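You operate a simulated robot arm through the tools that you are given. There is no shell and no other tool. Be economical: measure what you need, move in short steps, check, and stop when the job is done.

Carry out the task below with a simulated two-armed robot. There is one attempt and no reset: what you move stays moved.

TASK
Hold the parts bin two on the top of the orange table steady with one hand and put the 1 mm brass shim from the top of the orange table in it with the other.

It is judged by the outcome, as a careful person would: the job done as asked, and still so three seconds after it is handed in. It fails if anything else is knocked over, pushed out of place, dropped, spilled or broken.

THE ROBOT
Two 7-joint arms with two-finger parallel grippers on one trunk, on a base that drives. Base frame: it is fixed to the floor where the robot stands at the start and does not move with it; the origin is under the middle of the robot, x ahead of it, y to its left, z up. Lengths are in m, angles in rad, forces in N, time in s.
The left shoulder is at the start at [0.05, 0.187, 1.085], the right one opposite. With the tool pointing down near the work surface each hand reaches from about 0.1 to 0.66 m from the robot's upright axis, wherever it stands, measured 20 degrees to its own side. Payload 3.43 kg a hand.
Tool frame (each hand has its own): the origin (TCP) lies between the finger pads and is the grasp point; the fingertips stand 0.03 m ahead of it; z points along the fingers, y is the line along which they close. The gripper opens to 0.094 m. The fingers are 0.028 m wide and 0.01 m thick; the gripper's body (0.05 by 0.096 m) begins 0.055 m behind the TCP.
Orientation is that of the tool frame in the base frame, as [roll, pitch, yaw] about the fixed x, y, z axes, in that order (R = Rz(yaw) Ry(pitch) Rx(roll)). With the fingers straight down and closing along the base's y, the tool's x points along the base's -x, its y along +y and its z along -z.

THE INTERFACE
- The arms move only by the tool drive_tool. It takes "left_commands", "right_commands" or both (then of equal length, played together; a hand with none holds still); each is a list of rows, each a list of 2 entries, a list of its own where there are three numbers: the shift along the tool's x, y, z in m, then the turn, a rotation vector about the tool's x, y, z in rad. In form: [[[tx, ty, tz], [wx, wy, wz]], ...]. A call has 1 to 8 rows; each row is the pose to reach, as a shift and turn from the pose commanded when the call began, along the tool's axes at that moment. "left_gripper" and "right_gripper" are, for a hand that has rows, the gripper command, from -1 (shut) to 1 (fully open), values between in proportion, set as the call begins (left out, the last holds). A row lasts 0.2 s, in which the tool goes at most 0.05 m and 0.15 rad; a call with a longer step from one row to the next is refused whole, and so is a gripper value outside its range. Where a pose cannot be reached the arm comes as near as it can. A force on the tool above 40 N (or 10 N above the force at the start of the call, whichever is more), or a blocked arm, ends the call early, and 0.2 s more pass. Each finger travels about 0.153 m/s and halts on what it meets, pressing with about 27 N; the grip force reading is that of the motor and also rises with nothing between the fingers. The clock runs only during rows and for 0.2 s after the last one: add rows that repeat a pose to give the fingers time. It gives the time, the measured TCP pose, the force on the tool (base axes), the opening and the grip force at its end, in the units of the frame above (readings bear some noise), with the torque about the TCP (base axes, N m) and any sound that the robot's microphone picked up.
- Cameras (640 x 400 px; columns grow to the right, rows downward): "scene" is now at [0.1502, -0.0151, 1.2681]; the picture's right is [-0.16, -0.99, 0.00], its down [-0.38, 0.06, -0.92] and it looks along [0.91, -0.15, -0.38] (base axes); focal length 265 px, centre (320, 200). "left" rides on the left gripper at [0.076, -0.014, -0.102] in its tool frame; the picture's right is [0.18, 0.98, 0.00], its down [-0.75, 0.14, -0.64] and it looks along [-0.63, 0.12, 0.77] (tool axes); focal length 243 px, centre (320, 200). "right" rides on the right gripper at [0.076, 0.014, -0.102] in its tool frame; the picture's right is [-0.18, 0.98, 0.00], its down [-0.75, -0.14, -0.64] and it looks along [-0.63, -0.12, 0.77] (tool axes); focal length 243 px, centre (320, 200). There is no depth. A picture from a camera that has moved, and an enlarged one, comes with that camera's place and axes in the base frame and with its lens.
- snapshot(camera): a new picture of that camera. The clock stands still meanwhile.
- lift_body(by): slides the trunk up (or, below 0, down) by that many m; the arms and the scene camera ride with it, the base frame stays. It gives what a move gives, with no picture.
- roll_base(legs): drives the robot by 1 to 6 legs, each [ahead, left, turn to the left] in m, m and rad, along the robot's own axes; the way and the turn of a leg run together, so that a leg with both is an arc; at most 1.5 m and 3.142 rad a leg. The arms and the cameras ride along, it lands a little off, and it stops where it bumps. It gives what a move gives.
- turn_head(pan, tilt): turns the head with the scene camera to pan (to the left, within 1.396 rad either way) and tilt (down, from -0.506 to 1.204), counted from straight ahead of the robot. It gives what a move gives.
- close_up(camera, box): a new picture of the part [left, top, right, bottom] of that camera's present view, enlarged. The clock stands still meanwhile.
- sign_off(): hands the job in; it is judged then, once.

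Go step by step. Nothing tells you exact positions but the pictures and the camera data: compare them with the known pose of the tool, close in by small moves and look again before you grip or let go. The budget is 120 turns and 88 pictures, counting those below and the enlarged ones. Unless the task says otherwise, let go and move clear before handing in, and close with one line.

The tools are called as a command line: name --argument value ..., lists and objects as JSON in quotes. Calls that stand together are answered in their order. drive_tool: Moves the arms, as the interface text tells. Its arguments: {"type":"object","properties":{"left_commands":{"type":"array","items":{"type":"array"}},"left_gripper":{"type":"number"},"right_commands":{"type":"array","items":{"type":"array"}},"right_gripper":{"type":"number"}},"required":[]} The other tools are called the same way: lift_body (by) slides the trunk up or down; roll_base (legs) drives the base; turn_head (pan, tilt) turns the head that bears the scene camera; snapshot (camera) takes a picture; close_up (camera, box) takes an enlarged picture of a part of a camera's view; sign_off () hands the job in.

At the start:

```text
t: 0.0
left_position: [0.3974, 0.0707, 1.1379]
left_ee_rot: [3.14, -0.002, -3.14]
left_wrist_force: [0.4, 0.2, 0.5]
left_wrist_torque: [0.0, -0.03, 0.01]
left_finger_gap: 0.0944
left_grasp_force: 0.0
right_position: [0.2914, -0.1769, 1.1683]
right_ee_rot: [3.14, 0.0, -3.141]
right_wrist_force: [-0.6, -0.1, -0.3]
right_wrist_torque: [-0.01, 0.0, 0.01]
right_finger_gap: 0.0941
right_grasp_force: 0.1
trunk travel left (down, up): [-0.3, 0.132]
robot x, y, heading: [0.0003, -0.0008, -0.001]
head pan, tilt: [-0.164, 0.393]
```

scene: 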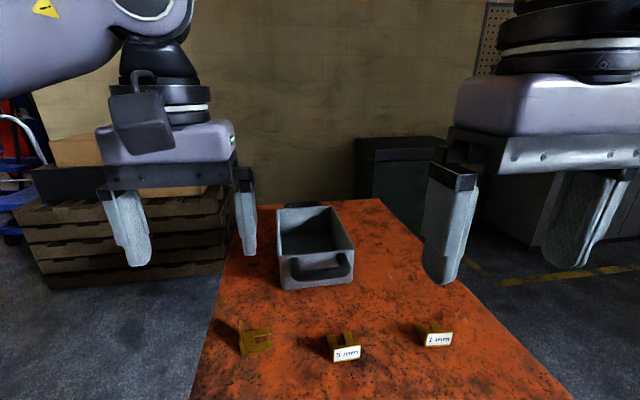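
right: 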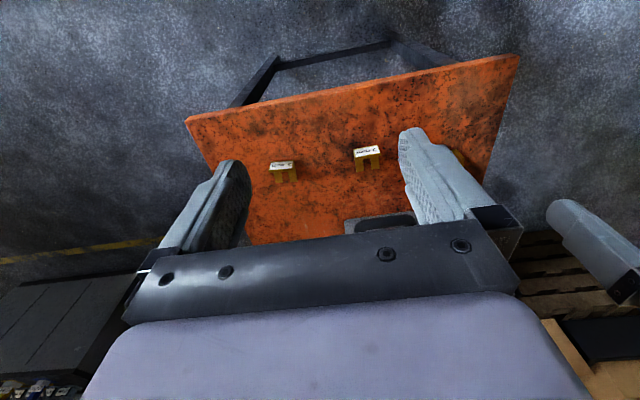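
left: 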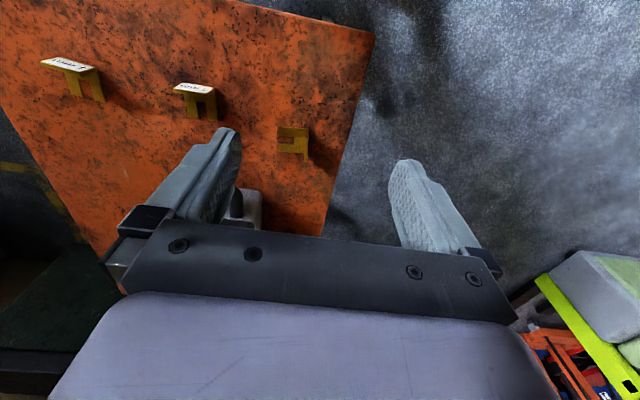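

I see an orange table with a grey bin and three brass shims, two of them with readable labels ("5 mm"? and "1 mm"?). I'll enlarge the view to read the labels before moving.

close_up --camera "scene" --box '[220, 300, 480, 380]'

close_up --camera "scene" --box '[240, 180, 400, 300]'

close_up --camera "left" --box '[20, 40, 340, 240]'

```text
2.46 times, centred on (350, 340) of scene
camera zoom: at [0.1502, -0.0151, 1.2681], right [-0.16, -0.99, 0.0], down [-0.38, 0.06, -0.92], along [0.91, -0.15, -0.38], focal length 653 px, centre (246, -145)
```

zoom: 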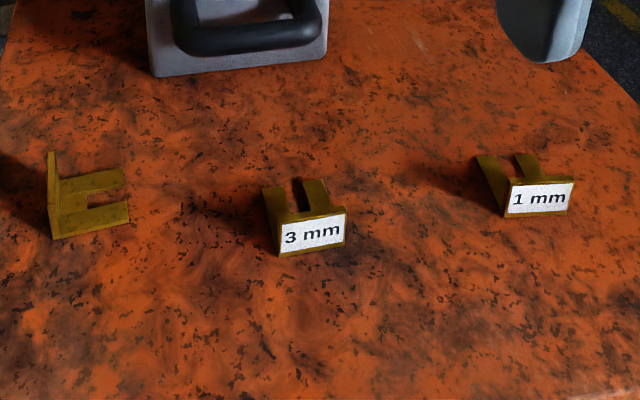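

```text
3.33 times, centred on (320, 240) of scene
camera zoom: at [0.1502, -0.0151, 1.2681], right [-0.16, -0.99, 0.0], down [-0.38, 0.06, -0.92], along [0.91, -0.15, -0.38], focal length 884 px, centre (320, 67)
```

zoom: 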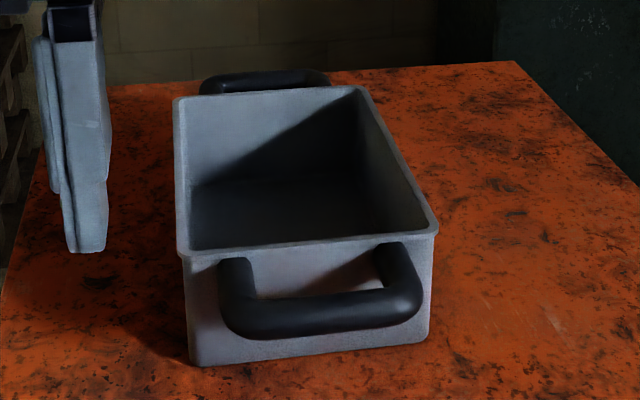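

```text
2.00 times, centred on (180, 140) of left
camera zoom: at [0.321, 0.0562, 1.2385], right [-0.19, 0.98, 0.0], down [0.75, 0.14, 0.64], along [0.63, 0.12, -0.77], focal length 485 px, centre (600, 320)
```

zoom: 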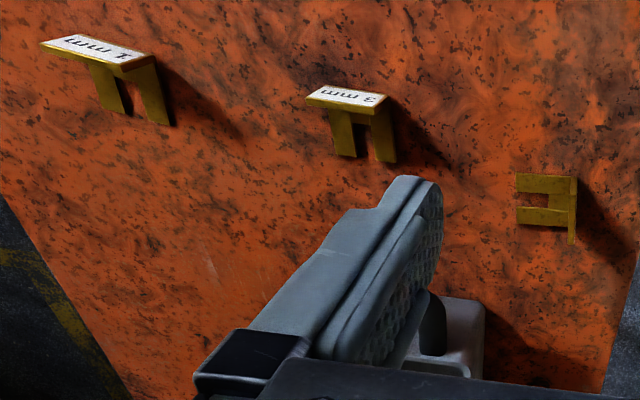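

The 1 mm shim is the rightmost one, near (0.48, -0.31). The bin spans about x 0.69–0.97 and y -0.195–0, with its rim near z 0.9, so it is a bit far away. I'll look down to see how much room the base has to roll forward.

turn_head --pan 0.0 --tilt 1.1

snapshot --camera "scene"

```text
t: 1.1
left_position: [0.3977, 0.0718, 1.1376]
left_ee_rot: [3.14, 0.001, -3.139]
left_wrist_force: [-0.4, 0.2, 0.1]
left_wrist_torque: [0.01, -0.01, 0.0]
left_finger_gap: 0.0943
left_grasp_force: 0.1
right_position: [0.2915, -0.1764, 1.1687]
right_ee_rot: [-3.141, 0.0, 3.14]
right_wrist_force: [0.4, -0.1, -0.2]
right_wrist_torque: [0.01, 0.02, -0.02]
right_finger_gap: 0.0938
right_grasp_force: 0.1
trunk travel left (down, up): [-0.3, 0.132]
robot x, y, heading: [0.0002, -0.0007, -0.003]
head pan, tilt: [0.0, 1.1]
```

```text
81 pictures are left
camera scene: at [0.1219, 0.0, 1.2106], right [0.0, -1.0, 0.0], down [-0.89, 0.0, -0.45], along [0.45, 0.0, -0.89], focal length 265 px, centre (320, 200)
```

scene: 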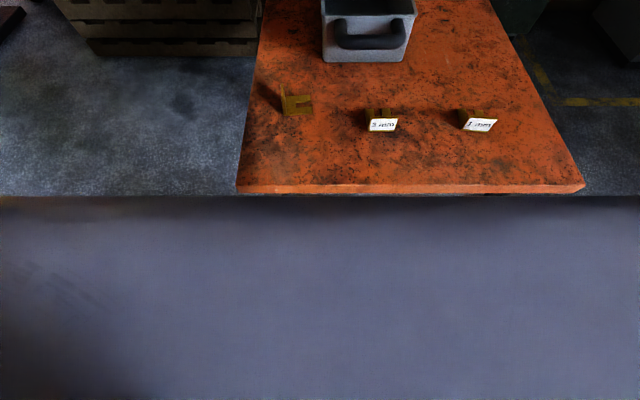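

The table's near edge is at x≈0.35 and spans y from -0.47 to 0.15. I'll glance sideways and down to see how far my base sticks out.

turn_head --pan 1.0 --tilt 0.95

snapshot --camera "scene"

```text
t: 2.3
left_position: [0.3985, 0.0715, 1.1375]
left_ee_rot: [3.141, -0.001, -3.138]
left_wrist_force: [-0.6, 1.0, 0.0]
left_wrist_torque: [-0.02, 0.01, -0.01]
left_finger_gap: 0.0942
left_grasp_force: 0.0
right_position: [0.2919, -0.177, 1.1678]
right_ee_rot: [3.141, -0.001, -3.142]
right_wrist_force: [-0.1, -0.6, 0.3]
right_wrist_torque: [-0.02, 0.02, 0.03]
right_finger_gap: 0.0942
right_grasp_force: 0.1
trunk travel left (down, up): [-0.3, 0.132]
robot x, y, heading: [0.0009, -0.002, 0.002]
head pan, tilt: [1.0, 0.949]
```

```text
80 pictures are left
camera scene: at [0.098, 0.0612, 1.2207], right [0.84, -0.54, 0.0], down [-0.44, -0.68, -0.58], along [0.31, 0.49, -0.81], focal length 265 px, centre (320, 200)
```

scene: 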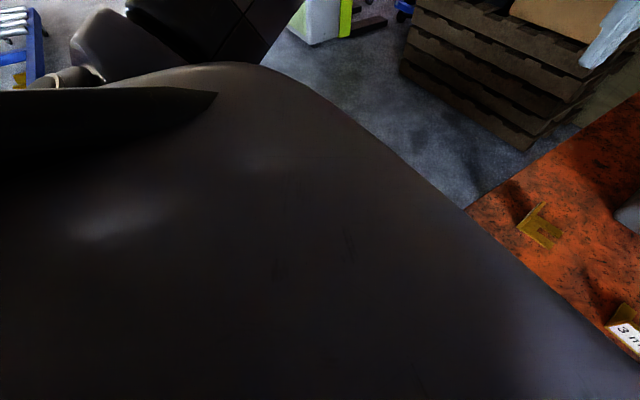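

That view doesn't show the base edge. I'll pick the shim from here first, since it is within reach. The plan is to grip its upright label tab front-to-back, so I'm bringing the right hand above it and turning it about 90°.

drive_tool --right_commands '[[[-0.024, -0.016, 0.01], [0, 0, -0.145]], [[-0.048, -0.032, 0.02], [0, 0, -0.29]], [[-0.072, -0.048, 0.03], [0, 0, -0.435]], [[-0.096, -0.064, 0.04], [0, 0, -0.58]], [[-0.12, -0.08, 0.05], [0, 0, -0.725]], [[-0.144, -0.096, 0.06], [0, 0, -0.87]], [[-0.168, -0.112, 0.07], [0, 0, -1.015]], [[-0.192, -0.13, 0.08], [0, 0, -1.16]]]' --right_gripper 1

turn_head --pan -0.35 --tilt 0.75

snapshot --camera "scene"

snapshot --camera "right"

```text
t: 4.1
left_position: [0.397, 0.0706, 1.1367]
left_ee_rot: [-3.139, -0.001, -3.14]
left_wrist_force: [0.6, -0.6, -0.9]
left_wrist_torque: [-0.02, -0.02, 0.04]
left_finger_gap: 0.0942
left_grasp_force: 0.0
right_position: [0.3675, -0.198, 1.0633]
right_ee_rot: [-3.139, 0.001, -1.986]
right_wrist_force: [-0.8, -0.6, -0.9]
right_wrist_torque: [0.01, -0.01, -0.01]
right_finger_gap: 0.0939
right_grasp_force: 0.1
right hand out of reach, approached as far as the arm can: row 6, 7, 8
trunk travel left (down, up): [-0.3, 0.132]
robot x, y, heading: [0.0035, 0.0003, -0.0]
head pan, tilt: [1.0, 0.949]
```

```text
t: 5.6
left_position: [0.3982, 0.0713, 1.1369]
left_ee_rot: [-3.141, 0.0, -3.139]
left_wrist_force: [-0.6, -0.7, 0.3]
left_wrist_torque: [0.03, -0.02, -0.01]
left_finger_gap: 0.0939
left_grasp_force: 0.1
right_position: [0.3696, -0.1994, 1.0632]
right_ee_rot: [-3.139, 0.003, -1.991]
right_wrist_force: [0.7, 1.0, -0.4]
right_wrist_torque: [0.01, -0.02, -0.01]
right_finger_gap: 0.0941
right_grasp_force: 0.0
trunk travel left (down, up): [-0.3, 0.132]
robot x, y, heading: [0.001, -0.0017, -0.002]
head pan, tilt: [-0.351, 0.75]
```

```text
79 pictures are left
camera scene: at [0.1365, -0.0284, 1.2363], right [-0.34, -0.94, 0.0], down [-0.64, 0.23, -0.73], along [0.69, -0.25, -0.68], focal length 265 px, centre (320, 200)
```

scene: 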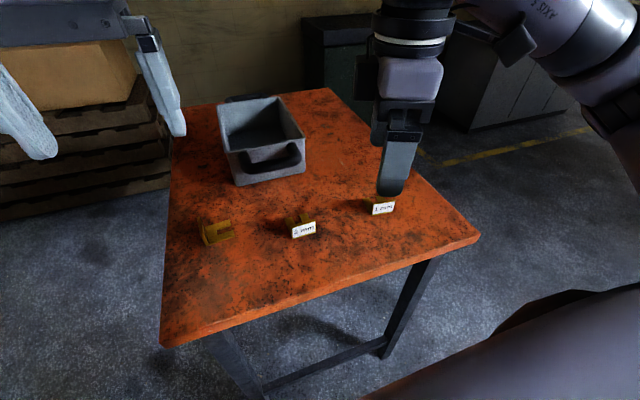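

```text
78 pictures are left
camera right: at [0.323, -0.262, 1.1654], right [-0.82, 0.57, 0.0], down [0.43, 0.63, 0.64], along [0.37, 0.53, -0.77], focal length 243 px, centre (320, 200)
```

right: 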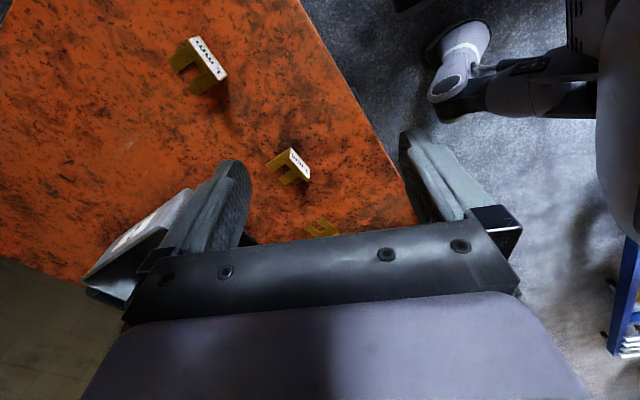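

The right hand stalled before reaching the shim, so this yaw direction seems limited. The right camera happens to show part of my base near the floor. I'll zoom in to judge its front extent.

close_up --camera "right" --box '[340, 0, 640, 200]'

close_up --camera "right" --box '[120, 0, 360, 220]'

```text
2.00 times, centred on (490, 100) of right
camera zoom: at [0.323, -0.262, 1.1654], right [-0.82, 0.57, 0.0], down [0.43, 0.63, 0.64], along [0.37, 0.53, -0.77], focal length 485 px, centre (-20, 400)
```

zoom: 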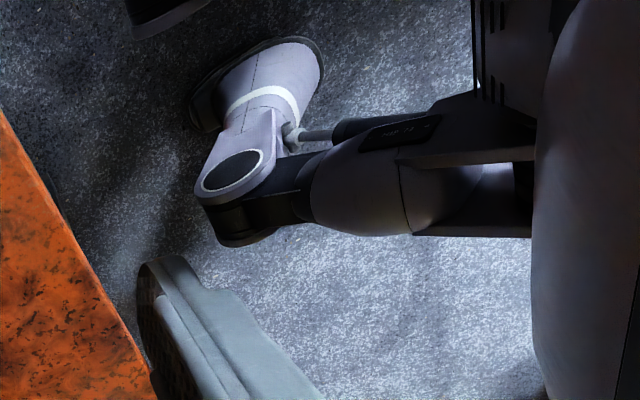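

```text
1.82 times, centred on (240, 110) of right
camera zoom: at [0.323, -0.262, 1.1654], right [-0.82, 0.57, 0.0], down [0.43, 0.63, 0.64], along [0.37, 0.53, -0.77], focal length 441 px, centre (466, 364)
```

zoom: 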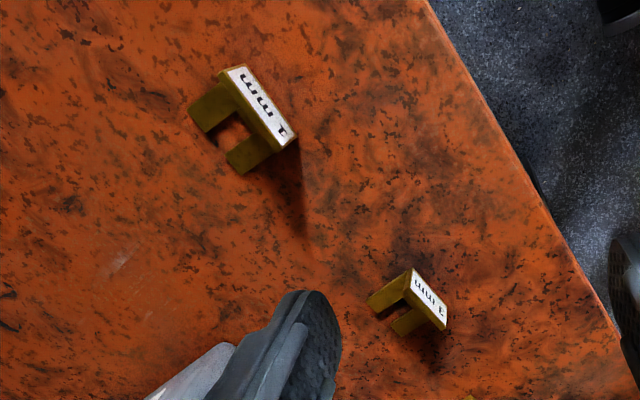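

My knees reach only to about x≈0.2, so a roll forward of roughly 0.1 m should be possible later. Next I'll test a pure translation toward the shim at the current yaw.

drive_tool --right_commands '[[[0.011, -0.034, 0.02], [0, 0, 0]], [[0.022, -0.067, 0.04], [0, 0, 0]], [[0.033, -0.1, 0.06], [0, 0, 0]], [[0.044, -0.134, 0.08], [0, 0, 0]]]'

```text
t: 6.6
left_position: [0.3983, 0.0707, 1.1362]
left_ee_rot: [-3.141, 0.0, -3.139]
left_wrist_force: [-0.5, -0.5, 0.6]
left_wrist_torque: [-0.03, 0.0, 0.0]
left_finger_gap: 0.0939
left_grasp_force: 0.0
right_position: [0.3682, -0.2007, 1.0195]
right_ee_rot: [-3.141, 0.001, -1.982]
right_wrist_force: [0.9, 0.2, 0.0]
right_wrist_torque: [0.01, 0.0, -0.02]
right_finger_gap: 0.0938
right_grasp_force: 0.1
right hand out of reach, approached as far as the arm can: row 1, 2, 3, 4
trunk travel left (down, up): [-0.3, 0.132]
robot x, y, heading: [0.0008, -0.0001, -0.007]
head pan, tilt: [-0.351, 0.75]
```

Only the height changed, so this yaw is at a joint limit. I'll rotate back through neutral while moving over the shim, then try the opposite yaw.

drive_tool --right_commands '[[[0.0, 0.0, 0.0], [0, 0, 0.145]], [[0.0, 0.0, 0.0], [0, 0, 0.29]], [[0.007, -0.022, 0.0], [0, 0, 0.435]], [[0.014, -0.045, 0.0], [0, 0, 0.58]], [[0.021, -0.067, 0.0], [0, 0, 0.725]], [[0.028, -0.09, 0.0], [0, 0, 0.87]], [[0.035, -0.113, 0.0], [0, 0, 1.015]], [[0.042, -0.136, 0.0], [0, 0, 1.16]]]'

```text
t: 8.4
left_position: [0.3971, 0.0711, 1.1362]
left_ee_rot: [-3.141, 0.0, -3.139]
left_wrist_force: [0.4, -0.1, -0.7]
left_wrist_torque: [0.0, -0.01, -0.01]
left_finger_gap: 0.0941
left_grasp_force: 0.0
right_position: [0.4704, -0.2917, 1.0167]
right_ee_rot: [3.141, -0.002, 3.139]
right_wrist_force: [-0.4, -1.1, 0.5]
right_wrist_torque: [-0.03, -0.01, 0.03]
right_finger_gap: 0.0939
right_grasp_force: 0.1
trunk travel left (down, up): [-0.3, 0.132]
robot x, y, heading: [-0.0023, 0.0009, 0.001]
head pan, tilt: [-0.351, 0.75]
```

The hand is now above the shim at neutral yaw. I'll try turning the other way.

drive_tool --right_commands '[[[0, 0, 0], [0, 0, 0.145]], [[0, 0, 0], [0, 0, 0.29]], [[0, 0, 0], [0, 0, 0.435]], [[0, 0, 0], [0, 0, 0.58]], [[0, 0, 0], [0, 0, 0.725]], [[0, 0, 0], [0, 0, 0.87]], [[0, 0, 0], [0, 0, 1.015]], [[0, 0, 0], [0, 0, 1.16]]]'

drive_tool --right_commands '[[[0, 0, 0], [0, 0, 0.137]], [[0, 0, 0], [0, 0, 0.274]], [[0, 0, 0], [0, 0, 0.411]]]'

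snapshot --camera "right"

snapshot --camera "scene"

```text
t: 10.2
left_position: [0.3975, 0.0698, 1.1363]
left_ee_rot: [3.142, 0.001, -3.14]
left_wrist_force: [0.0, -0.8, -0.5]
left_wrist_torque: [-0.02, 0.03, -0.03]
left_finger_gap: 0.0939
left_grasp_force: 0.0
right_position: [0.4697, -0.2892, 1.0191]
right_ee_rot: [3.14, 0.0, 1.977]
right_wrist_force: [-0.2, 0.2, 0.6]
right_wrist_torque: [0.01, -0.01, 0.01]
right_finger_gap: 0.0939
right_grasp_force: 0.0
trunk travel left (down, up): [-0.3, 0.132]
robot x, y, heading: [-0.0011, -0.0016, -0.003]
head pan, tilt: [-0.351, 0.75]
```

```text
t: 11.0
left_position: [0.3978, 0.0716, 1.1375]
left_ee_rot: [3.14, 0.0, -3.14]
left_wrist_force: [-0.6, -0.5, -0.1]
left_wrist_torque: [0.01, -0.01, 0.0]
left_finger_gap: 0.0942
left_grasp_force: 0.1
right_position: [0.4712, -0.2899, 1.0198]
right_ee_rot: [3.141, 0.0, 1.569]
right_wrist_force: [0.3, 0.4, -0.6]
right_wrist_torque: [0.01, -0.03, 0.03]
right_finger_gap: 0.0939
right_grasp_force: 0.0
trunk travel left (down, up): [-0.3, 0.132]
robot x, y, heading: [-0.0008, 0.0017, -0.001]
head pan, tilt: [-0.351, 0.75]
```

```text
75 pictures are left
camera right: at [0.4842, -0.213, 1.1199], right [0.98, -0.19, 0.0], down [-0.14, -0.75, 0.64], along [-0.12, -0.63, -0.77], focal length 243 px, centre (320, 200)
```

right: 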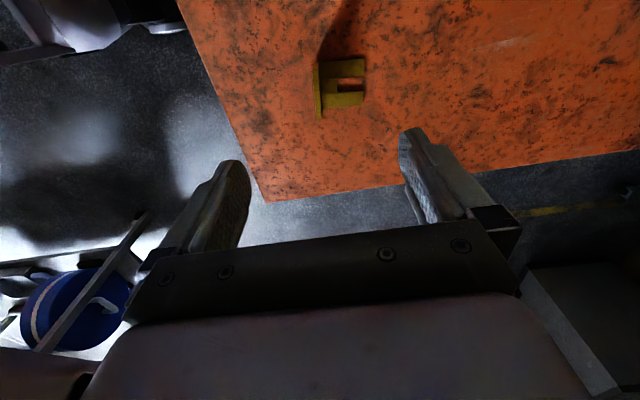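

```text
74 pictures are left
camera scene: at [0.1365, -0.0285, 1.2363], right [-0.34, -0.94, 0.0], down [-0.64, 0.23, -0.73], along [0.69, -0.25, -0.68], focal length 265 px, centre (320, 200)
```

scene: 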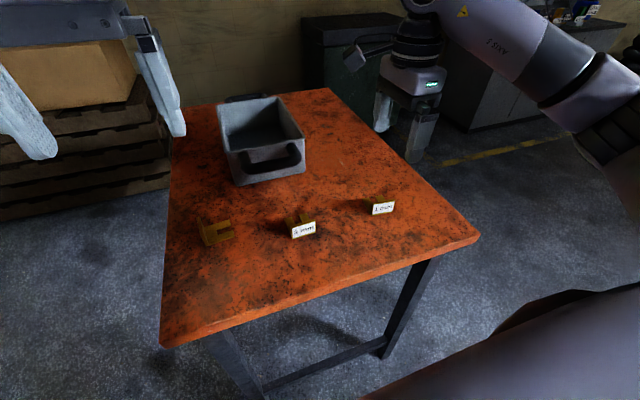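

With this yaw the hand sits over the shim at (0.471, -0.290). I'll enlarge both views to triangulate the tab precisely.

close_up --camera "right" --box '[280, 30, 400, 130]'

close_up --camera "scene" --box '[340, 180, 420, 230]'

```text
4.00 times, centred on (340, 80) of right
camera zoom: at [0.4842, -0.213, 1.1199], right [0.98, -0.19, 0.0], down [-0.14, -0.75, 0.64], along [-0.12, -0.63, -0.77], focal length 970 px, centre (240, 680)
```

zoom: 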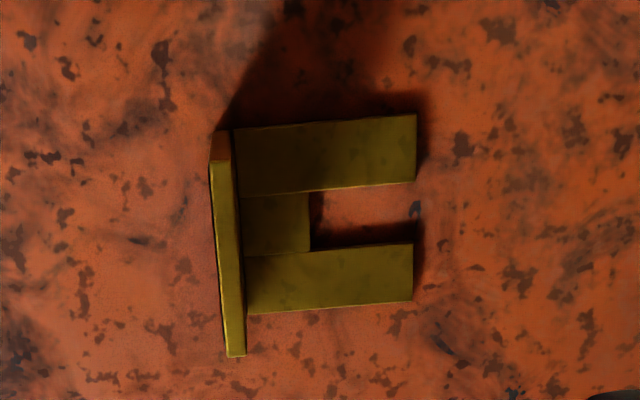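

```text
8.00 times, centred on (380, 205) of scene
camera zoom: at [0.1365, -0.0285, 1.2363], right [-0.34, -0.94, 0.0], down [-0.64, 0.23, -0.73], along [0.69, -0.25, -0.68], focal length 2122 px, centre (-160, 160)
```

zoom: 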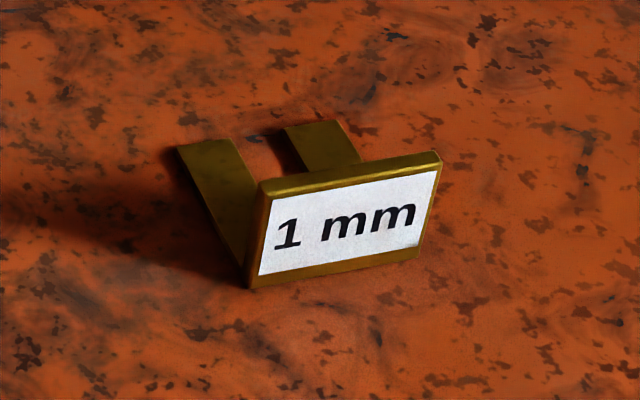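

The tab's top centre is about (0.4665, -0.288, 0.863), the table is at z≈0.822, and the tab is turned about 0.11 rad. I'll align with it and go down partway, then check.

drive_tool --right_commands '[[[0.001, -0.002, 0.04], [0, 0, 0.05]], [[0.002, -0.0047, 0.08], [0, 0, 0.11]], [[0.002, -0.0047, 0.105], [0, 0, 0.11]], [[0.002, -0.0047, 0.105], [0, 0, 0.11]]]' --right_gripper 0.3

snapshot --camera "right"

close_up --camera "scene" --box '[320, 120, 480, 220]'

```text
t: 12.0
left_position: [0.3967, 0.0709, 1.136]
left_ee_rot: [3.141, 0.0, 3.141]
left_wrist_force: [-0.4, 0.2, -0.4]
left_wrist_torque: [-0.03, 0.01, -0.01]
left_finger_gap: 0.0942
left_grasp_force: 0.1
right_position: [0.4661, -0.289, 0.9131]
right_ee_rot: [3.139, -0.001, 1.461]
right_wrist_force: [0.7, 0.0, -0.5]
right_wrist_torque: [0.02, 0.0, 0.03]
right_finger_gap: 0.0612
right_grasp_force: 0.0
trunk travel left (down, up): [-0.3, 0.132]
robot x, y, heading: [-0.0016, 0.002, -0.003]
head pan, tilt: [-0.351, 0.75]
```

```text
71 pictures are left
camera right: at [0.4871, -0.2142, 1.0152], right [0.96, -0.29, 0.0], down [-0.22, -0.73, 0.64], along [-0.19, -0.61, -0.77], focal length 243 px, centre (320, 200)
```

right: 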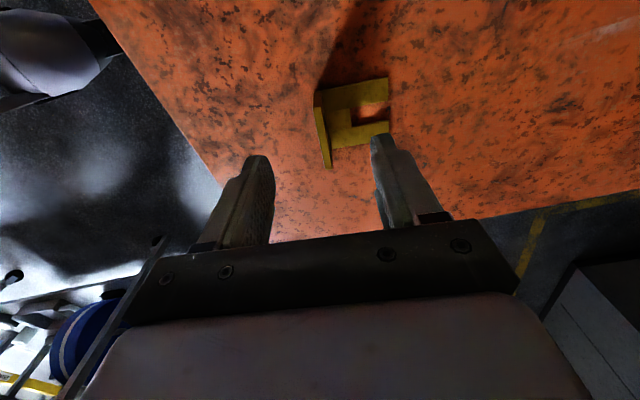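

```text
4.00 times, centred on (400, 170) of scene
camera zoom: at [0.1365, -0.0285, 1.2363], right [-0.34, -0.94, 0.0], down [-0.64, 0.23, -0.73], along [0.69, -0.25, -0.68], focal length 1061 px, centre (0, 320)
```

zoom: 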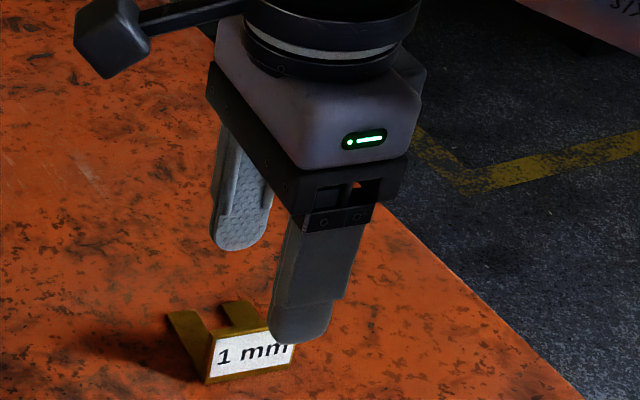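

The tab is centred between the fingers. I'll descend to TCP z≈0.866 with the gripper still open.

drive_tool --right_commands '[[[0, 0, 0.02], [0, 0, 0]], [[0, 0, 0.035], [0, 0, 0]], [[0, 0, 0.047], [0, 0, 0]], [[0, 0, 0.047], [0, 0, 0]]]'

snapshot --camera "right"

close_up --camera "scene" --box '[320, 140, 480, 240]'

```text
t: 13.0
left_position: [0.3974, 0.0712, 1.1371]
left_ee_rot: [3.141, 0.0, -3.139]
left_wrist_force: [0.4, -0.2, 0.7]
left_wrist_torque: [0.0, 0.02, -0.01]
left_finger_gap: 0.0939
left_grasp_force: 0.1
right_position: [0.4666, -0.2873, 0.8672]
right_ee_rot: [3.14, 0.0, 1.461]
right_wrist_force: [-0.4, -0.2, 0.2]
right_wrist_torque: [-0.01, -0.02, 0.01]
right_finger_gap: 0.0611
right_grasp_force: 0.2
trunk travel left (down, up): [-0.3, 0.132]
robot x, y, heading: [-0.0005, 0.0025, -0.002]
head pan, tilt: [-0.351, 0.75]
```

```text
69 pictures are left
camera right: at [0.4868, -0.2139, 0.9684], right [0.96, -0.29, 0.0], down [-0.22, -0.73, 0.64], along [-0.19, -0.61, -0.77], focal length 243 px, centre (320, 200)
```

right: 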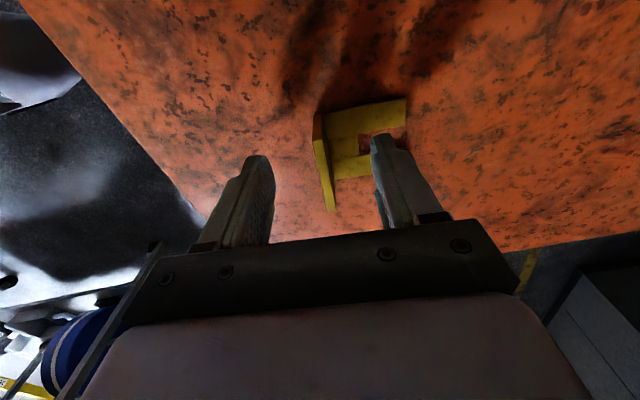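

```text
4.00 times, centred on (400, 190) of scene
camera zoom: at [0.1365, -0.0285, 1.2363], right [-0.34, -0.94, 0.0], down [-0.64, 0.23, -0.73], along [0.69, -0.25, -0.68], focal length 1061 px, centre (0, 240)
```

zoom: 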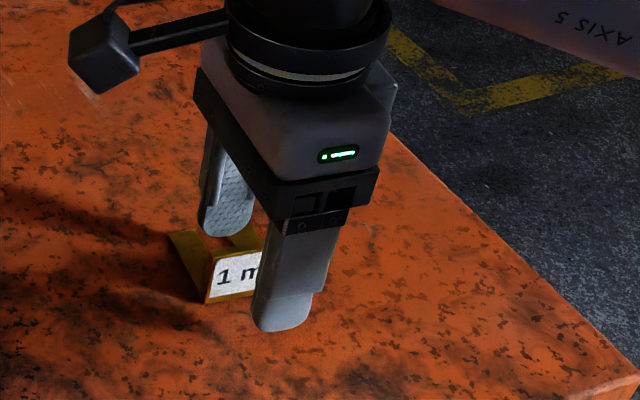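

The fingers straddle the tab. I'll take a quick enlarged look to check centring along the tab and depth.

close_up --camera "right" --box '[240, 80, 420, 240]'

```text
2.50 times, centred on (330, 160) of right
camera zoom: at [0.4868, -0.2139, 0.9684], right [0.96, -0.29, 0.0], down [-0.22, -0.73, 0.64], along [-0.19, -0.61, -0.77], focal length 606 px, centre (295, 300)
```

zoom: 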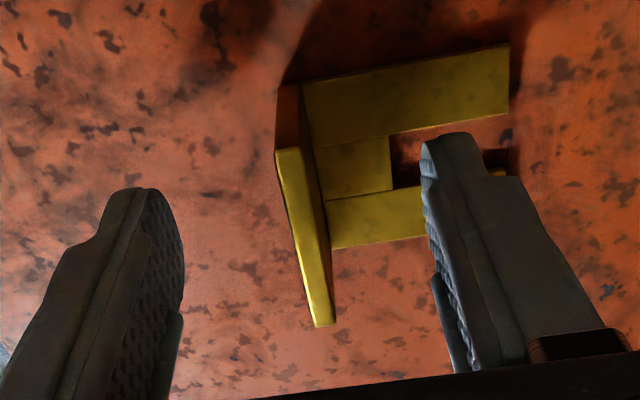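

It's well placed, with under 5 mm offset. Closing on the tab.

drive_tool --right_commands '[[[0.003, 0.001, 0], [0, 0, 0]], [[0.003, 0.001, 0], [0, 0, 0]], [[0.003, 0.001, 0], [0, 0, 0]], [[0.003, 0.001, 0], [0, 0, 0]]]' --right_gripper -1

snapshot --camera "right"

```text
t: 14.0
left_position: [0.3976, 0.0717, 1.1373]
left_ee_rot: [-3.141, 0.0, -3.138]
left_wrist_force: [0.2, -0.5, 0.6]
left_wrist_torque: [0.0, 0.0, -0.02]
left_finger_gap: 0.0939
left_grasp_force: 0.1
right_position: [0.4676, -0.2852, 0.8663]
right_ee_rot: [-3.141, 0.001, 1.461]
right_wrist_force: [0.2, -0.4, 0.7]
right_wrist_torque: [0.0, 0.01, 0.02]
right_finger_gap: 0.0054
right_grasp_force: 26.3
trunk travel left (down, up): [-0.3, 0.132]
robot x, y, heading: [-0.001, -0.0016, -0.001]
head pan, tilt: [-0.351, 0.75]
```

```text
66 pictures are left
camera right: at [0.4886, -0.21, 0.9682], right [0.96, -0.29, 0.0], down [-0.22, -0.73, 0.64], along [-0.19, -0.61, -0.77], focal length 243 px, centre (320, 200)
```

right: 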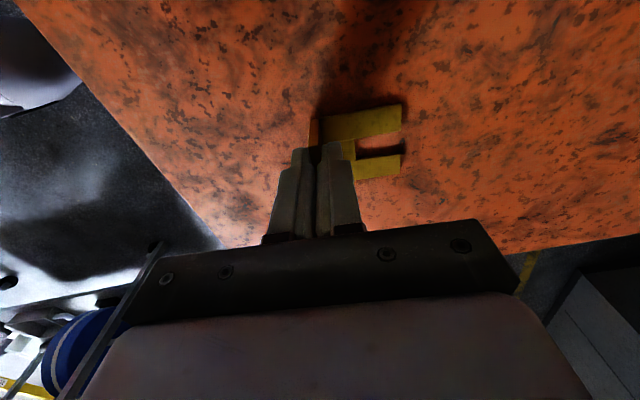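

The shim is gripped (gap 5.4 mm, 26 N). Lifting it straight up.

drive_tool --right_commands '[[[0, 0, -0.02], [0, 0, 0]], [[0, 0, -0.06], [0, 0, 0]], [[0, 0, -0.1], [0, 0, 0]], [[0, 0, -0.14], [0, 0, 0]], [[0, 0, -0.18], [0, 0, 0]], [[0, 0, -0.2], [0, 0, 0]]]'

turn_head --pan -0.15 --tilt 0.6

snapshot --camera "scene"

snapshot --camera "right"

```text
t: 15.4
left_position: [0.3976, 0.0717, 1.1371]
left_ee_rot: [-3.141, 0.002, -3.14]
left_wrist_force: [-0.5, 0.1, 1.2]
left_wrist_torque: [-0.01, 0.02, -0.01]
left_finger_gap: 0.0942
left_grasp_force: 0.0
right_position: [0.4675, -0.2846, 1.0663]
right_ee_rot: [-3.141, -0.001, 1.459]
right_wrist_force: [-0.4, 0.2, -0.2]
right_wrist_torque: [0.02, 0.0, 0.0]
right_finger_gap: 0.0002
right_grasp_force: 26.8
trunk travel left (down, up): [-0.3, 0.132]
robot x, y, heading: [-0.0007, -0.0019, 0.004]
head pan, tilt: [-0.351, 0.75]
```

```text
t: 16.2
left_position: [0.3984, 0.0721, 1.1368]
left_ee_rot: [-3.141, 0.0, -3.141]
left_wrist_force: [0.6, 0.0, 0.3]
left_wrist_torque: [0.0, -0.03, 0.03]
left_finger_gap: 0.0941
left_grasp_force: 0.1
right_position: [0.4676, -0.2847, 1.0661]
right_ee_rot: [3.141, 0.0, 1.46]
right_wrist_force: [-0.4, 0.3, 0.7]
right_wrist_torque: [0.01, 0.02, -0.02]
right_finger_gap: 0.0
right_grasp_force: 26.4
trunk travel left (down, up): [-0.3, 0.132]
robot x, y, heading: [0.0004, -0.001, 0.002]
head pan, tilt: [-0.15, 0.6]
```

```text
65 pictures are left
camera scene: at [0.1461, -0.0133, 1.2491], right [-0.15, -0.99, 0.0], down [-0.56, 0.08, -0.82], along [0.82, -0.12, -0.57], focal length 265 px, centre (320, 200)
```

scene: 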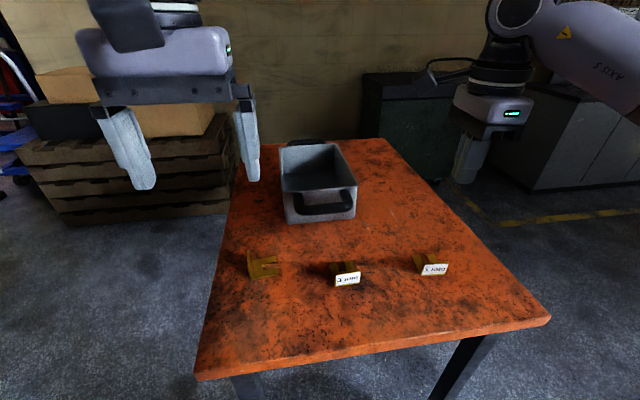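

```text
64 pictures are left
camera right: at [0.4881, -0.2104, 1.1683], right [0.96, -0.29, 0.0], down [-0.22, -0.73, 0.64], along [-0.19, -0.61, -0.77], focal length 243 px, centre (320, 200)
```

right: 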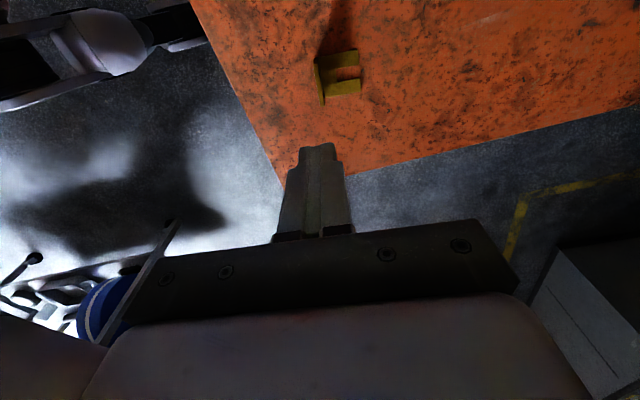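

The fingers slipped off and closed fully; the shim stayed on the table, apparently upright and unmoved. I must have gripped too high on the tab, so I'll measure again.

close_up --camera "right" --box '[280, 30, 400, 130]'

close_up --camera "scene" --box '[390, 235, 470, 285]'

close_up --camera "left" --box '[20, 40, 120, 110]'

```text
4.00 times, centred on (340, 80) of right
camera zoom: at [0.4881, -0.2104, 1.1683], right [0.96, -0.29, 0.0], down [-0.22, -0.73, 0.64], along [-0.19, -0.61, -0.77], focal length 970 px, centre (240, 680)
```

zoom: 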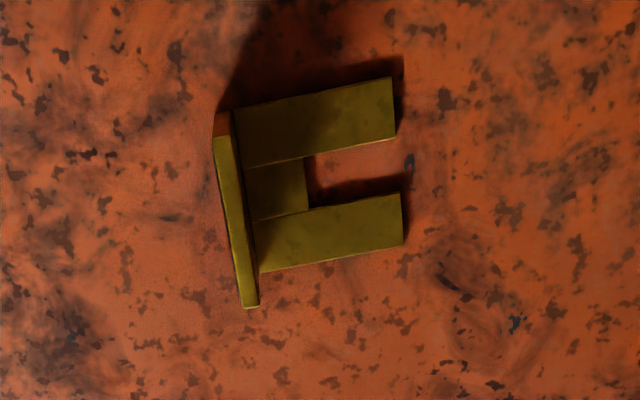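

```text
8.00 times, centred on (430, 260) of scene
camera zoom: at [0.1461, -0.0133, 1.2491], right [-0.15, -0.99, 0.0], down [-0.56, 0.08, -0.82], along [0.82, -0.12, -0.57], focal length 2122 px, centre (-560, -280)
```

zoom: 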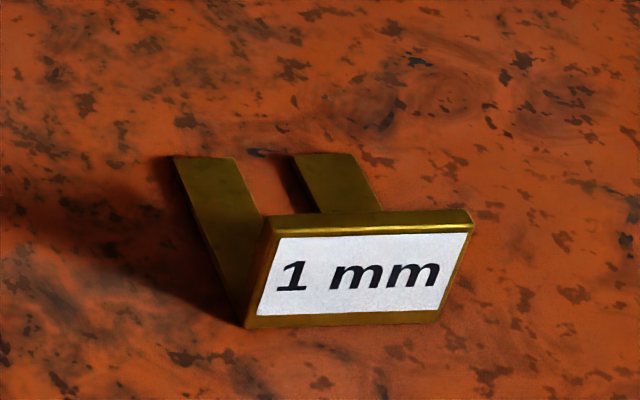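

```text
5.71 times, centred on (70, 75) of left
camera zoom: at [0.321, 0.0562, 1.2385], right [-0.19, 0.98, 0.0], down [0.75, 0.14, 0.64], along [0.63, 0.12, -0.77], focal length 1386 px, centre (1749, 914)
```

zoom: 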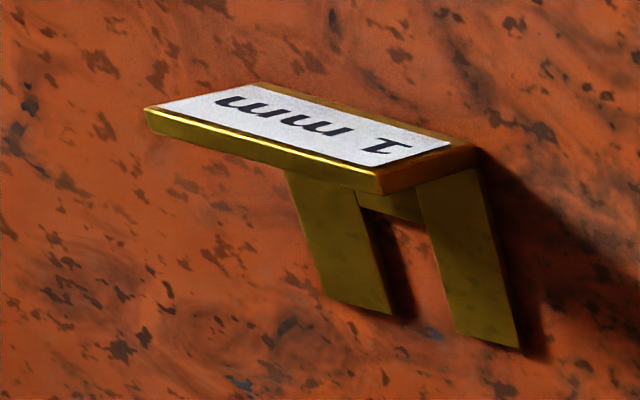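

Comparing the wrist views at different heights puts the tab's top at about z 0.847 and the table near 0.807, so I gripped only the last 10 mm. I'll re-open, recentre at about (0.464, -0.291) and descend to 0.87 for a check.

drive_tool --right_commands '[[[-0.003, -0.0015, 0.04], [0, 0, 0]], [[-0.007, -0.003, 0.08], [0, 0, 0]], [[-0.007, -0.003, 0.12], [0, 0, 0]], [[-0.007, -0.003, 0.16], [0, 0, 0]], [[-0.007, -0.003, 0.19], [0, 0, 0]], [[-0.007, -0.003, 0.2], [0, 0, 0]], [[-0.007, -0.003, 0.2], [0, 0, 0]]]' --right_gripper 0.3

close_up --camera "right" --box '[240, 80, 420, 240]'

```text
t: 17.8
left_position: [0.3975, 0.0703, 1.1362]
left_ee_rot: [3.141, 0.001, -3.14]
left_wrist_force: [-0.5, 0.2, -0.9]
left_wrist_torque: [0.03, 0.0, 0.0]
left_finger_gap: 0.0938
left_grasp_force: 0.0
right_position: [0.4653, -0.2907, 0.8652]
right_ee_rot: [3.139, -0.002, 1.461]
right_wrist_force: [0.9, 0.3, -0.2]
right_wrist_torque: [-0.05, 0.01, 0.03]
right_finger_gap: 0.0614
right_grasp_force: 0.2
trunk travel left (down, up): [-0.3, 0.132]
robot x, y, heading: [-0.0007, -0.0006, 0.001]
head pan, tilt: [-0.15, 0.6]
```

```text
2.50 times, centred on (330, 160) of right
camera zoom: at [0.4866, -0.2173, 0.9668], right [0.96, -0.29, 0.0], down [-0.22, -0.73, 0.64], along [-0.19, -0.61, -0.77], focal length 606 px, centre (295, 300)
```

zoom: 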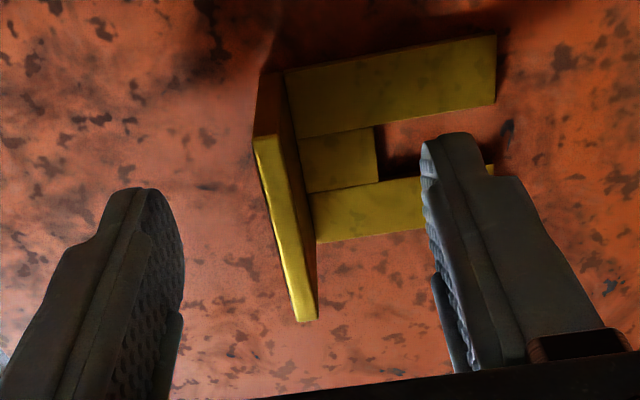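

The tab sits about 4 mm toward my side and is turned slightly more. I'll correct that and go 18 mm lower in small steps.

drive_tool --right_commands '[[[0, -0.004, 0.0], [0, 0, 0.04]], [[0, -0.004, 0.008], [0, 0, 0.04]], [[0, -0.004, 0.014], [0, 0, 0.04]], [[0, -0.004, 0.018], [0, 0, 0.04]], [[0, -0.004, 0.018], [0, 0, 0.04]]]'

close_up --camera "right" --box '[240, 80, 420, 240]'

close_up --camera "scene" --box '[360, 190, 500, 290]'

```text
t: 19.0
left_position: [0.3956, 0.0726, 1.1382]
left_ee_rot: [-3.139, 0.004, -3.141]
left_wrist_force: [-0.9, -0.2, -0.3]
left_wrist_torque: [0.01, 0.0, 0.0]
left_finger_gap: 0.0938
left_grasp_force: 0.1
right_position: [0.459, -0.2932, 0.8524]
right_ee_rot: [3.131, -0.001, 1.419]
right_wrist_force: [-2.3, -5.2, 25.7]
right_wrist_torque: [-0.25, -0.75, 0.0]
right_finger_gap: 0.0601
right_grasp_force: 0.0
trunk travel left (down, up): [-0.3, 0.132]
robot x, y, heading: [-0.0005, 0.002, -0.002]
head pan, tilt: [-0.15, 0.6]
```

```text
2.50 times, centred on (330, 160) of right
camera zoom: at [0.4831, -0.2189, 0.9544], right [0.94, -0.33, 0.01], down [-0.26, -0.72, 0.64], along [-0.21, -0.61, -0.77], focal length 606 px, centre (295, 300)
```

zoom: 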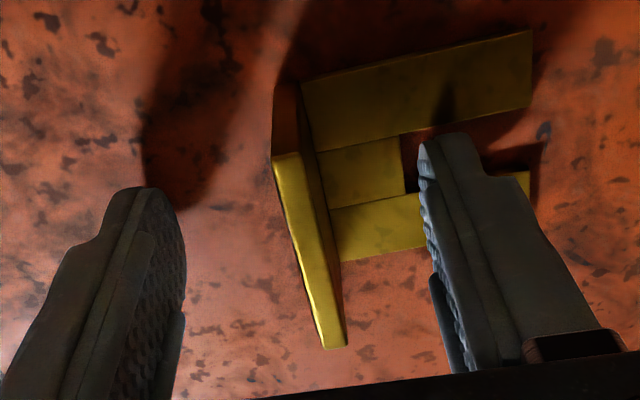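

```text
4.00 times, centred on (430, 240) of scene
camera zoom: at [0.1438, -0.0126, 1.2499], right [-0.15, -0.99, 0.0], down [-0.56, 0.08, -0.83], along [0.82, -0.12, -0.56], focal length 1061 px, centre (-120, 40)
```

zoom: 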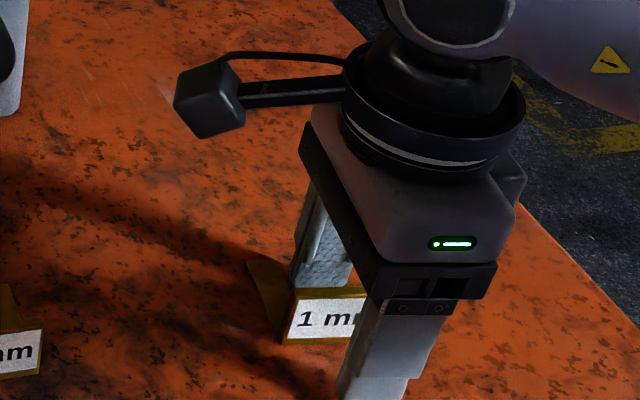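

The far fingertip touched the fork (26 N), so the fork's top is at z≈0.822. That is as low as I can usefully go. I'll back off slightly, grip here, and then lift slowly.

drive_tool --right_commands '[[[0.002, 0.002, -0.007], [0, 0, 0]], [[0.002, 0.002, -0.007], [0, 0, 0]]]'

drive_tool --right_commands '[[[0, 0, 0], [0, 0, 0]], [[0, 0, 0], [0, 0, 0]], [[0, 0, 0], [0, 0, 0]], [[0, 0, 0], [0, 0, 0]], [[0, 0, 0], [0, 0, 0]]]' --right_gripper -1

drive_tool --right_commands '[[[0, 0, -0.002], [0, 0, 0]], [[0, 0, -0.004], [0, 0, 0]], [[0, 0, -0.006], [0, 0, 0]], [[0, 0, -0.009], [0, 0, 0]], [[0, 0, -0.012], [0, 0, 0]], [[0, 0, -0.015], [0, 0, 0]]]'

snapshot --camera "right"

close_up --camera "scene" --box '[360, 190, 500, 290]'

```text
t: 19.6
left_position: [0.3987, 0.0709, 1.136]
left_ee_rot: [3.141, 0.001, -3.138]
left_wrist_force: [-0.3, 0.6, -0.5]
left_wrist_torque: [0.01, 0.01, 0.02]
left_finger_gap: 0.0939
left_grasp_force: 0.0
right_position: [0.4602, -0.2885, 0.8538]
right_ee_rot: [-3.14, 0.0, 1.424]
right_wrist_force: [0.2, 0.1, 0.1]
right_wrist_torque: [0.01, -0.04, 0.02]
right_finger_gap: 0.061
right_grasp_force: 0.0
trunk travel left (down, up): [-0.3, 0.132]
robot x, y, heading: [0.0012, -0.0017, -0.001]
head pan, tilt: [-0.15, 0.6]
```

```text
t: 20.8
left_position: [0.396, 0.0701, 1.1366]
left_ee_rot: [3.14, -0.001, -3.141]
left_wrist_force: [-0.4, 0.1, -0.1]
left_wrist_torque: [-0.03, -0.02, 0.05]
left_finger_gap: 0.0939
left_grasp_force: 0.0
right_position: [0.4618, -0.2903, 0.8569]
right_ee_rot: [3.14, 0.001, 1.421]
right_wrist_force: [0.6, 0.2, 0.1]
right_wrist_torque: [-0.01, 0.01, -0.01]
right_finger_gap: 0.0099
right_grasp_force: 27.0
trunk travel left (down, up): [-0.3, 0.132]
robot x, y, heading: [-0.0015, 0.0034, -0.005]
head pan, tilt: [-0.15, 0.6]
```

```text
t: 22.2
left_position: [0.3973, 0.0716, 1.1344]
left_ee_rot: [3.14, 0.0, 3.141]
left_wrist_force: [-0.5, 0.5, 0.5]
left_wrist_torque: [-0.03, -0.02, 0.0]
left_finger_gap: 0.094
left_grasp_force: 0.1
right_position: [0.4622, -0.2897, 0.8705]
right_ee_rot: [3.14, 0.001, 1.419]
right_wrist_force: [0.0, 0.0, -1.4]
right_wrist_torque: [0.0, 0.0, -0.02]
right_finger_gap: 0.0098
right_grasp_force: 27.3
trunk travel left (down, up): [-0.3, 0.132]
robot x, y, heading: [-0.0003, 0.0019, 0.003]
head pan, tilt: [-0.15, 0.6]
```

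```text
57 pictures are left
camera right: at [0.4858, -0.2153, 0.9726], right [0.94, -0.33, 0.0], down [-0.25, -0.72, 0.64], along [-0.21, -0.61, -0.77], focal length 243 px, centre (320, 200)
```

right: 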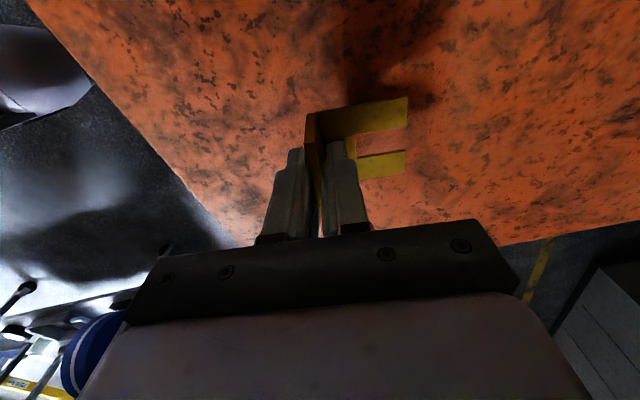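

```text
4.00 times, centred on (430, 240) of scene
camera zoom: at [0.1462, -0.0133, 1.2491], right [-0.15, -0.99, 0.0], down [-0.56, 0.08, -0.83], along [0.82, -0.12, -0.57], focal length 1061 px, centre (-120, 40)
```

zoom: 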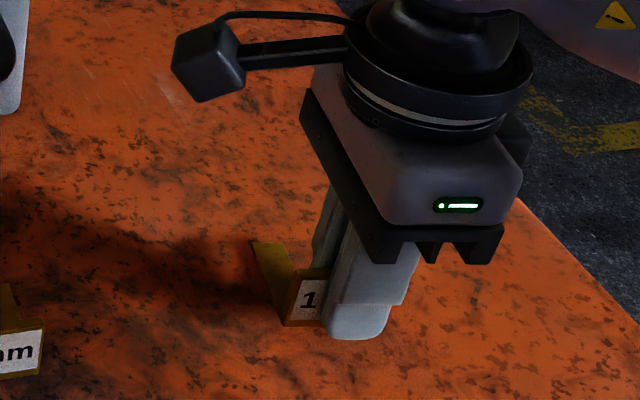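

Now the grip is solid (gap 9.9 mm, with the shim's weight showing on the wrist). Raising it to carry height at a moderate speed.

drive_tool --right_commands '[[[0, 0, -0.015], [0, 0, 0]], [[0, 0, -0.035], [0, 0, 0]], [[0, 0, -0.06], [0, 0, 0]], [[0, 0, -0.085], [0, 0, 0]], [[0, 0, -0.11], [0, 0, 0]], [[0, 0, -0.135], [0, 0, 0]], [[0, 0, -0.16], [0, 0, 0]], [[0, 0, -0.18], [0, 0, 0]]]'

snapshot --camera "scene"

```text
t: 24.0
left_position: [0.3969, 0.0713, 1.1361]
left_ee_rot: [-3.139, 0.001, -3.139]
left_wrist_force: [-0.4, 0.8, 0.1]
left_wrist_torque: [0.01, 0.04, 0.01]
left_finger_gap: 0.094
left_grasp_force: 0.0
right_position: [0.4615, -0.2902, 1.0541]
right_ee_rot: [3.141, -0.001, 1.42]
right_wrist_force: [0.0, -0.4, -0.7]
right_wrist_torque: [0.04, 0.01, 0.02]
right_finger_gap: 0.0099
right_grasp_force: 26.9
trunk travel left (down, up): [-0.3, 0.132]
robot x, y, heading: [-0.0013, 0.0048, -0.002]
head pan, tilt: [-0.15, 0.6]
```

```text
55 pictures are left
camera scene: at [0.146, -0.0131, 1.2491], right [-0.15, -0.99, 0.0], down [-0.56, 0.08, -0.83], along [0.82, -0.12, -0.56], focal length 265 px, centre (320, 200)
```

scene: 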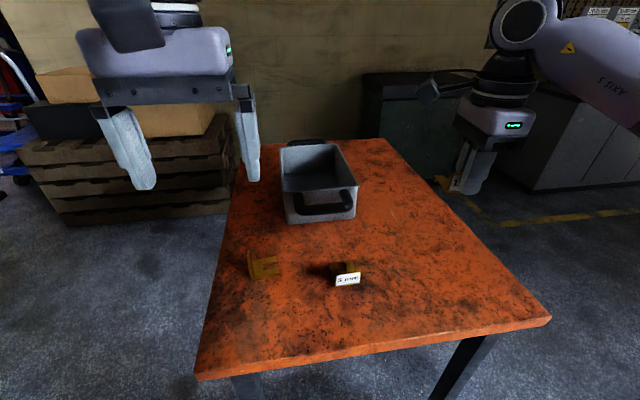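

The shim is in hand. Now I'll roll forward a little so both hands reach the bin, starting with 0.06 m.

roll_base --legs '[[0.06, 0, 0]]'

roll_base --legs '[[0.05, 0, 0]]'

snapshot --camera "scene"

snapshot --camera "left"

```text
t: 24.9
left_position: [0.4569, 0.0722, 1.1357]
left_ee_rot: [-3.141, -0.002, -3.141]
left_wrist_force: [-0.3, 0.0, 0.3]
left_wrist_torque: [0.02, 0.01, -0.01]
left_finger_gap: 0.0939
left_grasp_force: 0.1
right_position: [0.5208, -0.2902, 1.0541]
right_ee_rot: [-3.141, 0.0, 1.42]
right_wrist_force: [0.0, 0.0, -1.4]
right_wrist_torque: [-0.01, 0.06, 0.0]
right_finger_gap: 0.0101
right_grasp_force: 26.3
trunk travel left (down, up): [-0.3, 0.132]
robot x, y, heading: [0.0607, -0.0026, 0.003]
head pan, tilt: [-0.15, 0.6]
```

```text
t: 25.7
left_position: [0.4599, 0.0716, 1.1371]
left_ee_rot: [-3.139, 0.003, -3.138]
left_wrist_force: [-0.1, -0.3, -0.1]
left_wrist_torque: [-0.02, 0.02, 0.0]
left_finger_gap: 0.0941
left_grasp_force: 0.1
right_position: [0.5238, -0.29, 1.0534]
right_ee_rot: [3.14, -0.001, 1.423]
right_wrist_force: [0.0, 0.1, -1.5]
right_wrist_torque: [0.0, 0.03, -0.02]
right_finger_gap: 0.0101
right_grasp_force: 27.3
trunk travel left (down, up): [-0.3, 0.132]
robot x, y, heading: [0.0616, -0.0016, 0.007]
head pan, tilt: [-0.15, 0.6]
stopped in leg 1: the robot was blocked; the commanded pose is now the measured one
```

```text
54 pictures are left
camera scene: at [0.2085, -0.0134, 1.2492], right [-0.15, -0.99, 0.0], down [-0.56, 0.08, -0.83], along [0.82, -0.12, -0.56], focal length 265 px, centre (320, 200)
```

scene: 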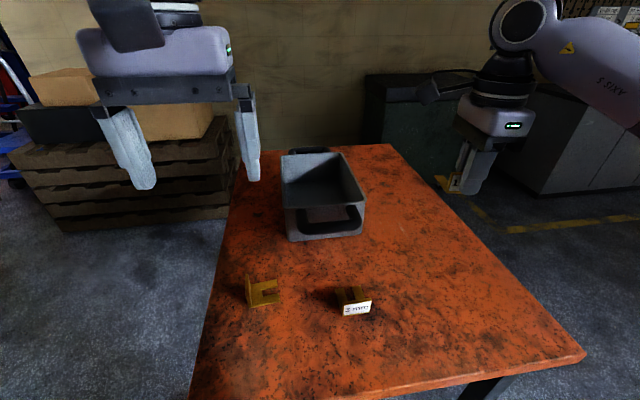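

```text
53 pictures are left
camera left: at [0.3832, 0.0563, 1.2388], right [-0.19, 0.98, 0.0], down [0.75, 0.14, 0.64], along [0.63, 0.12, -0.77], focal length 243 px, centre (320, 200)
```

left: 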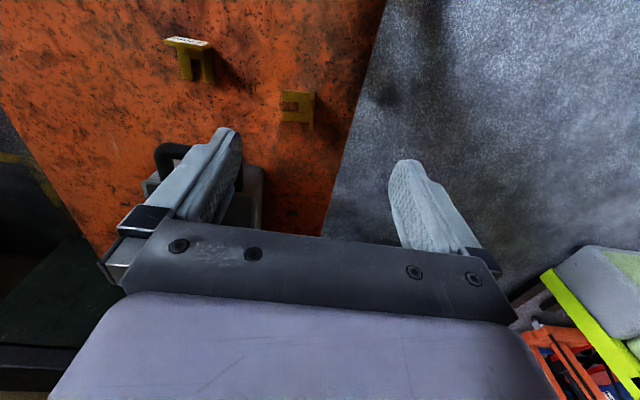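

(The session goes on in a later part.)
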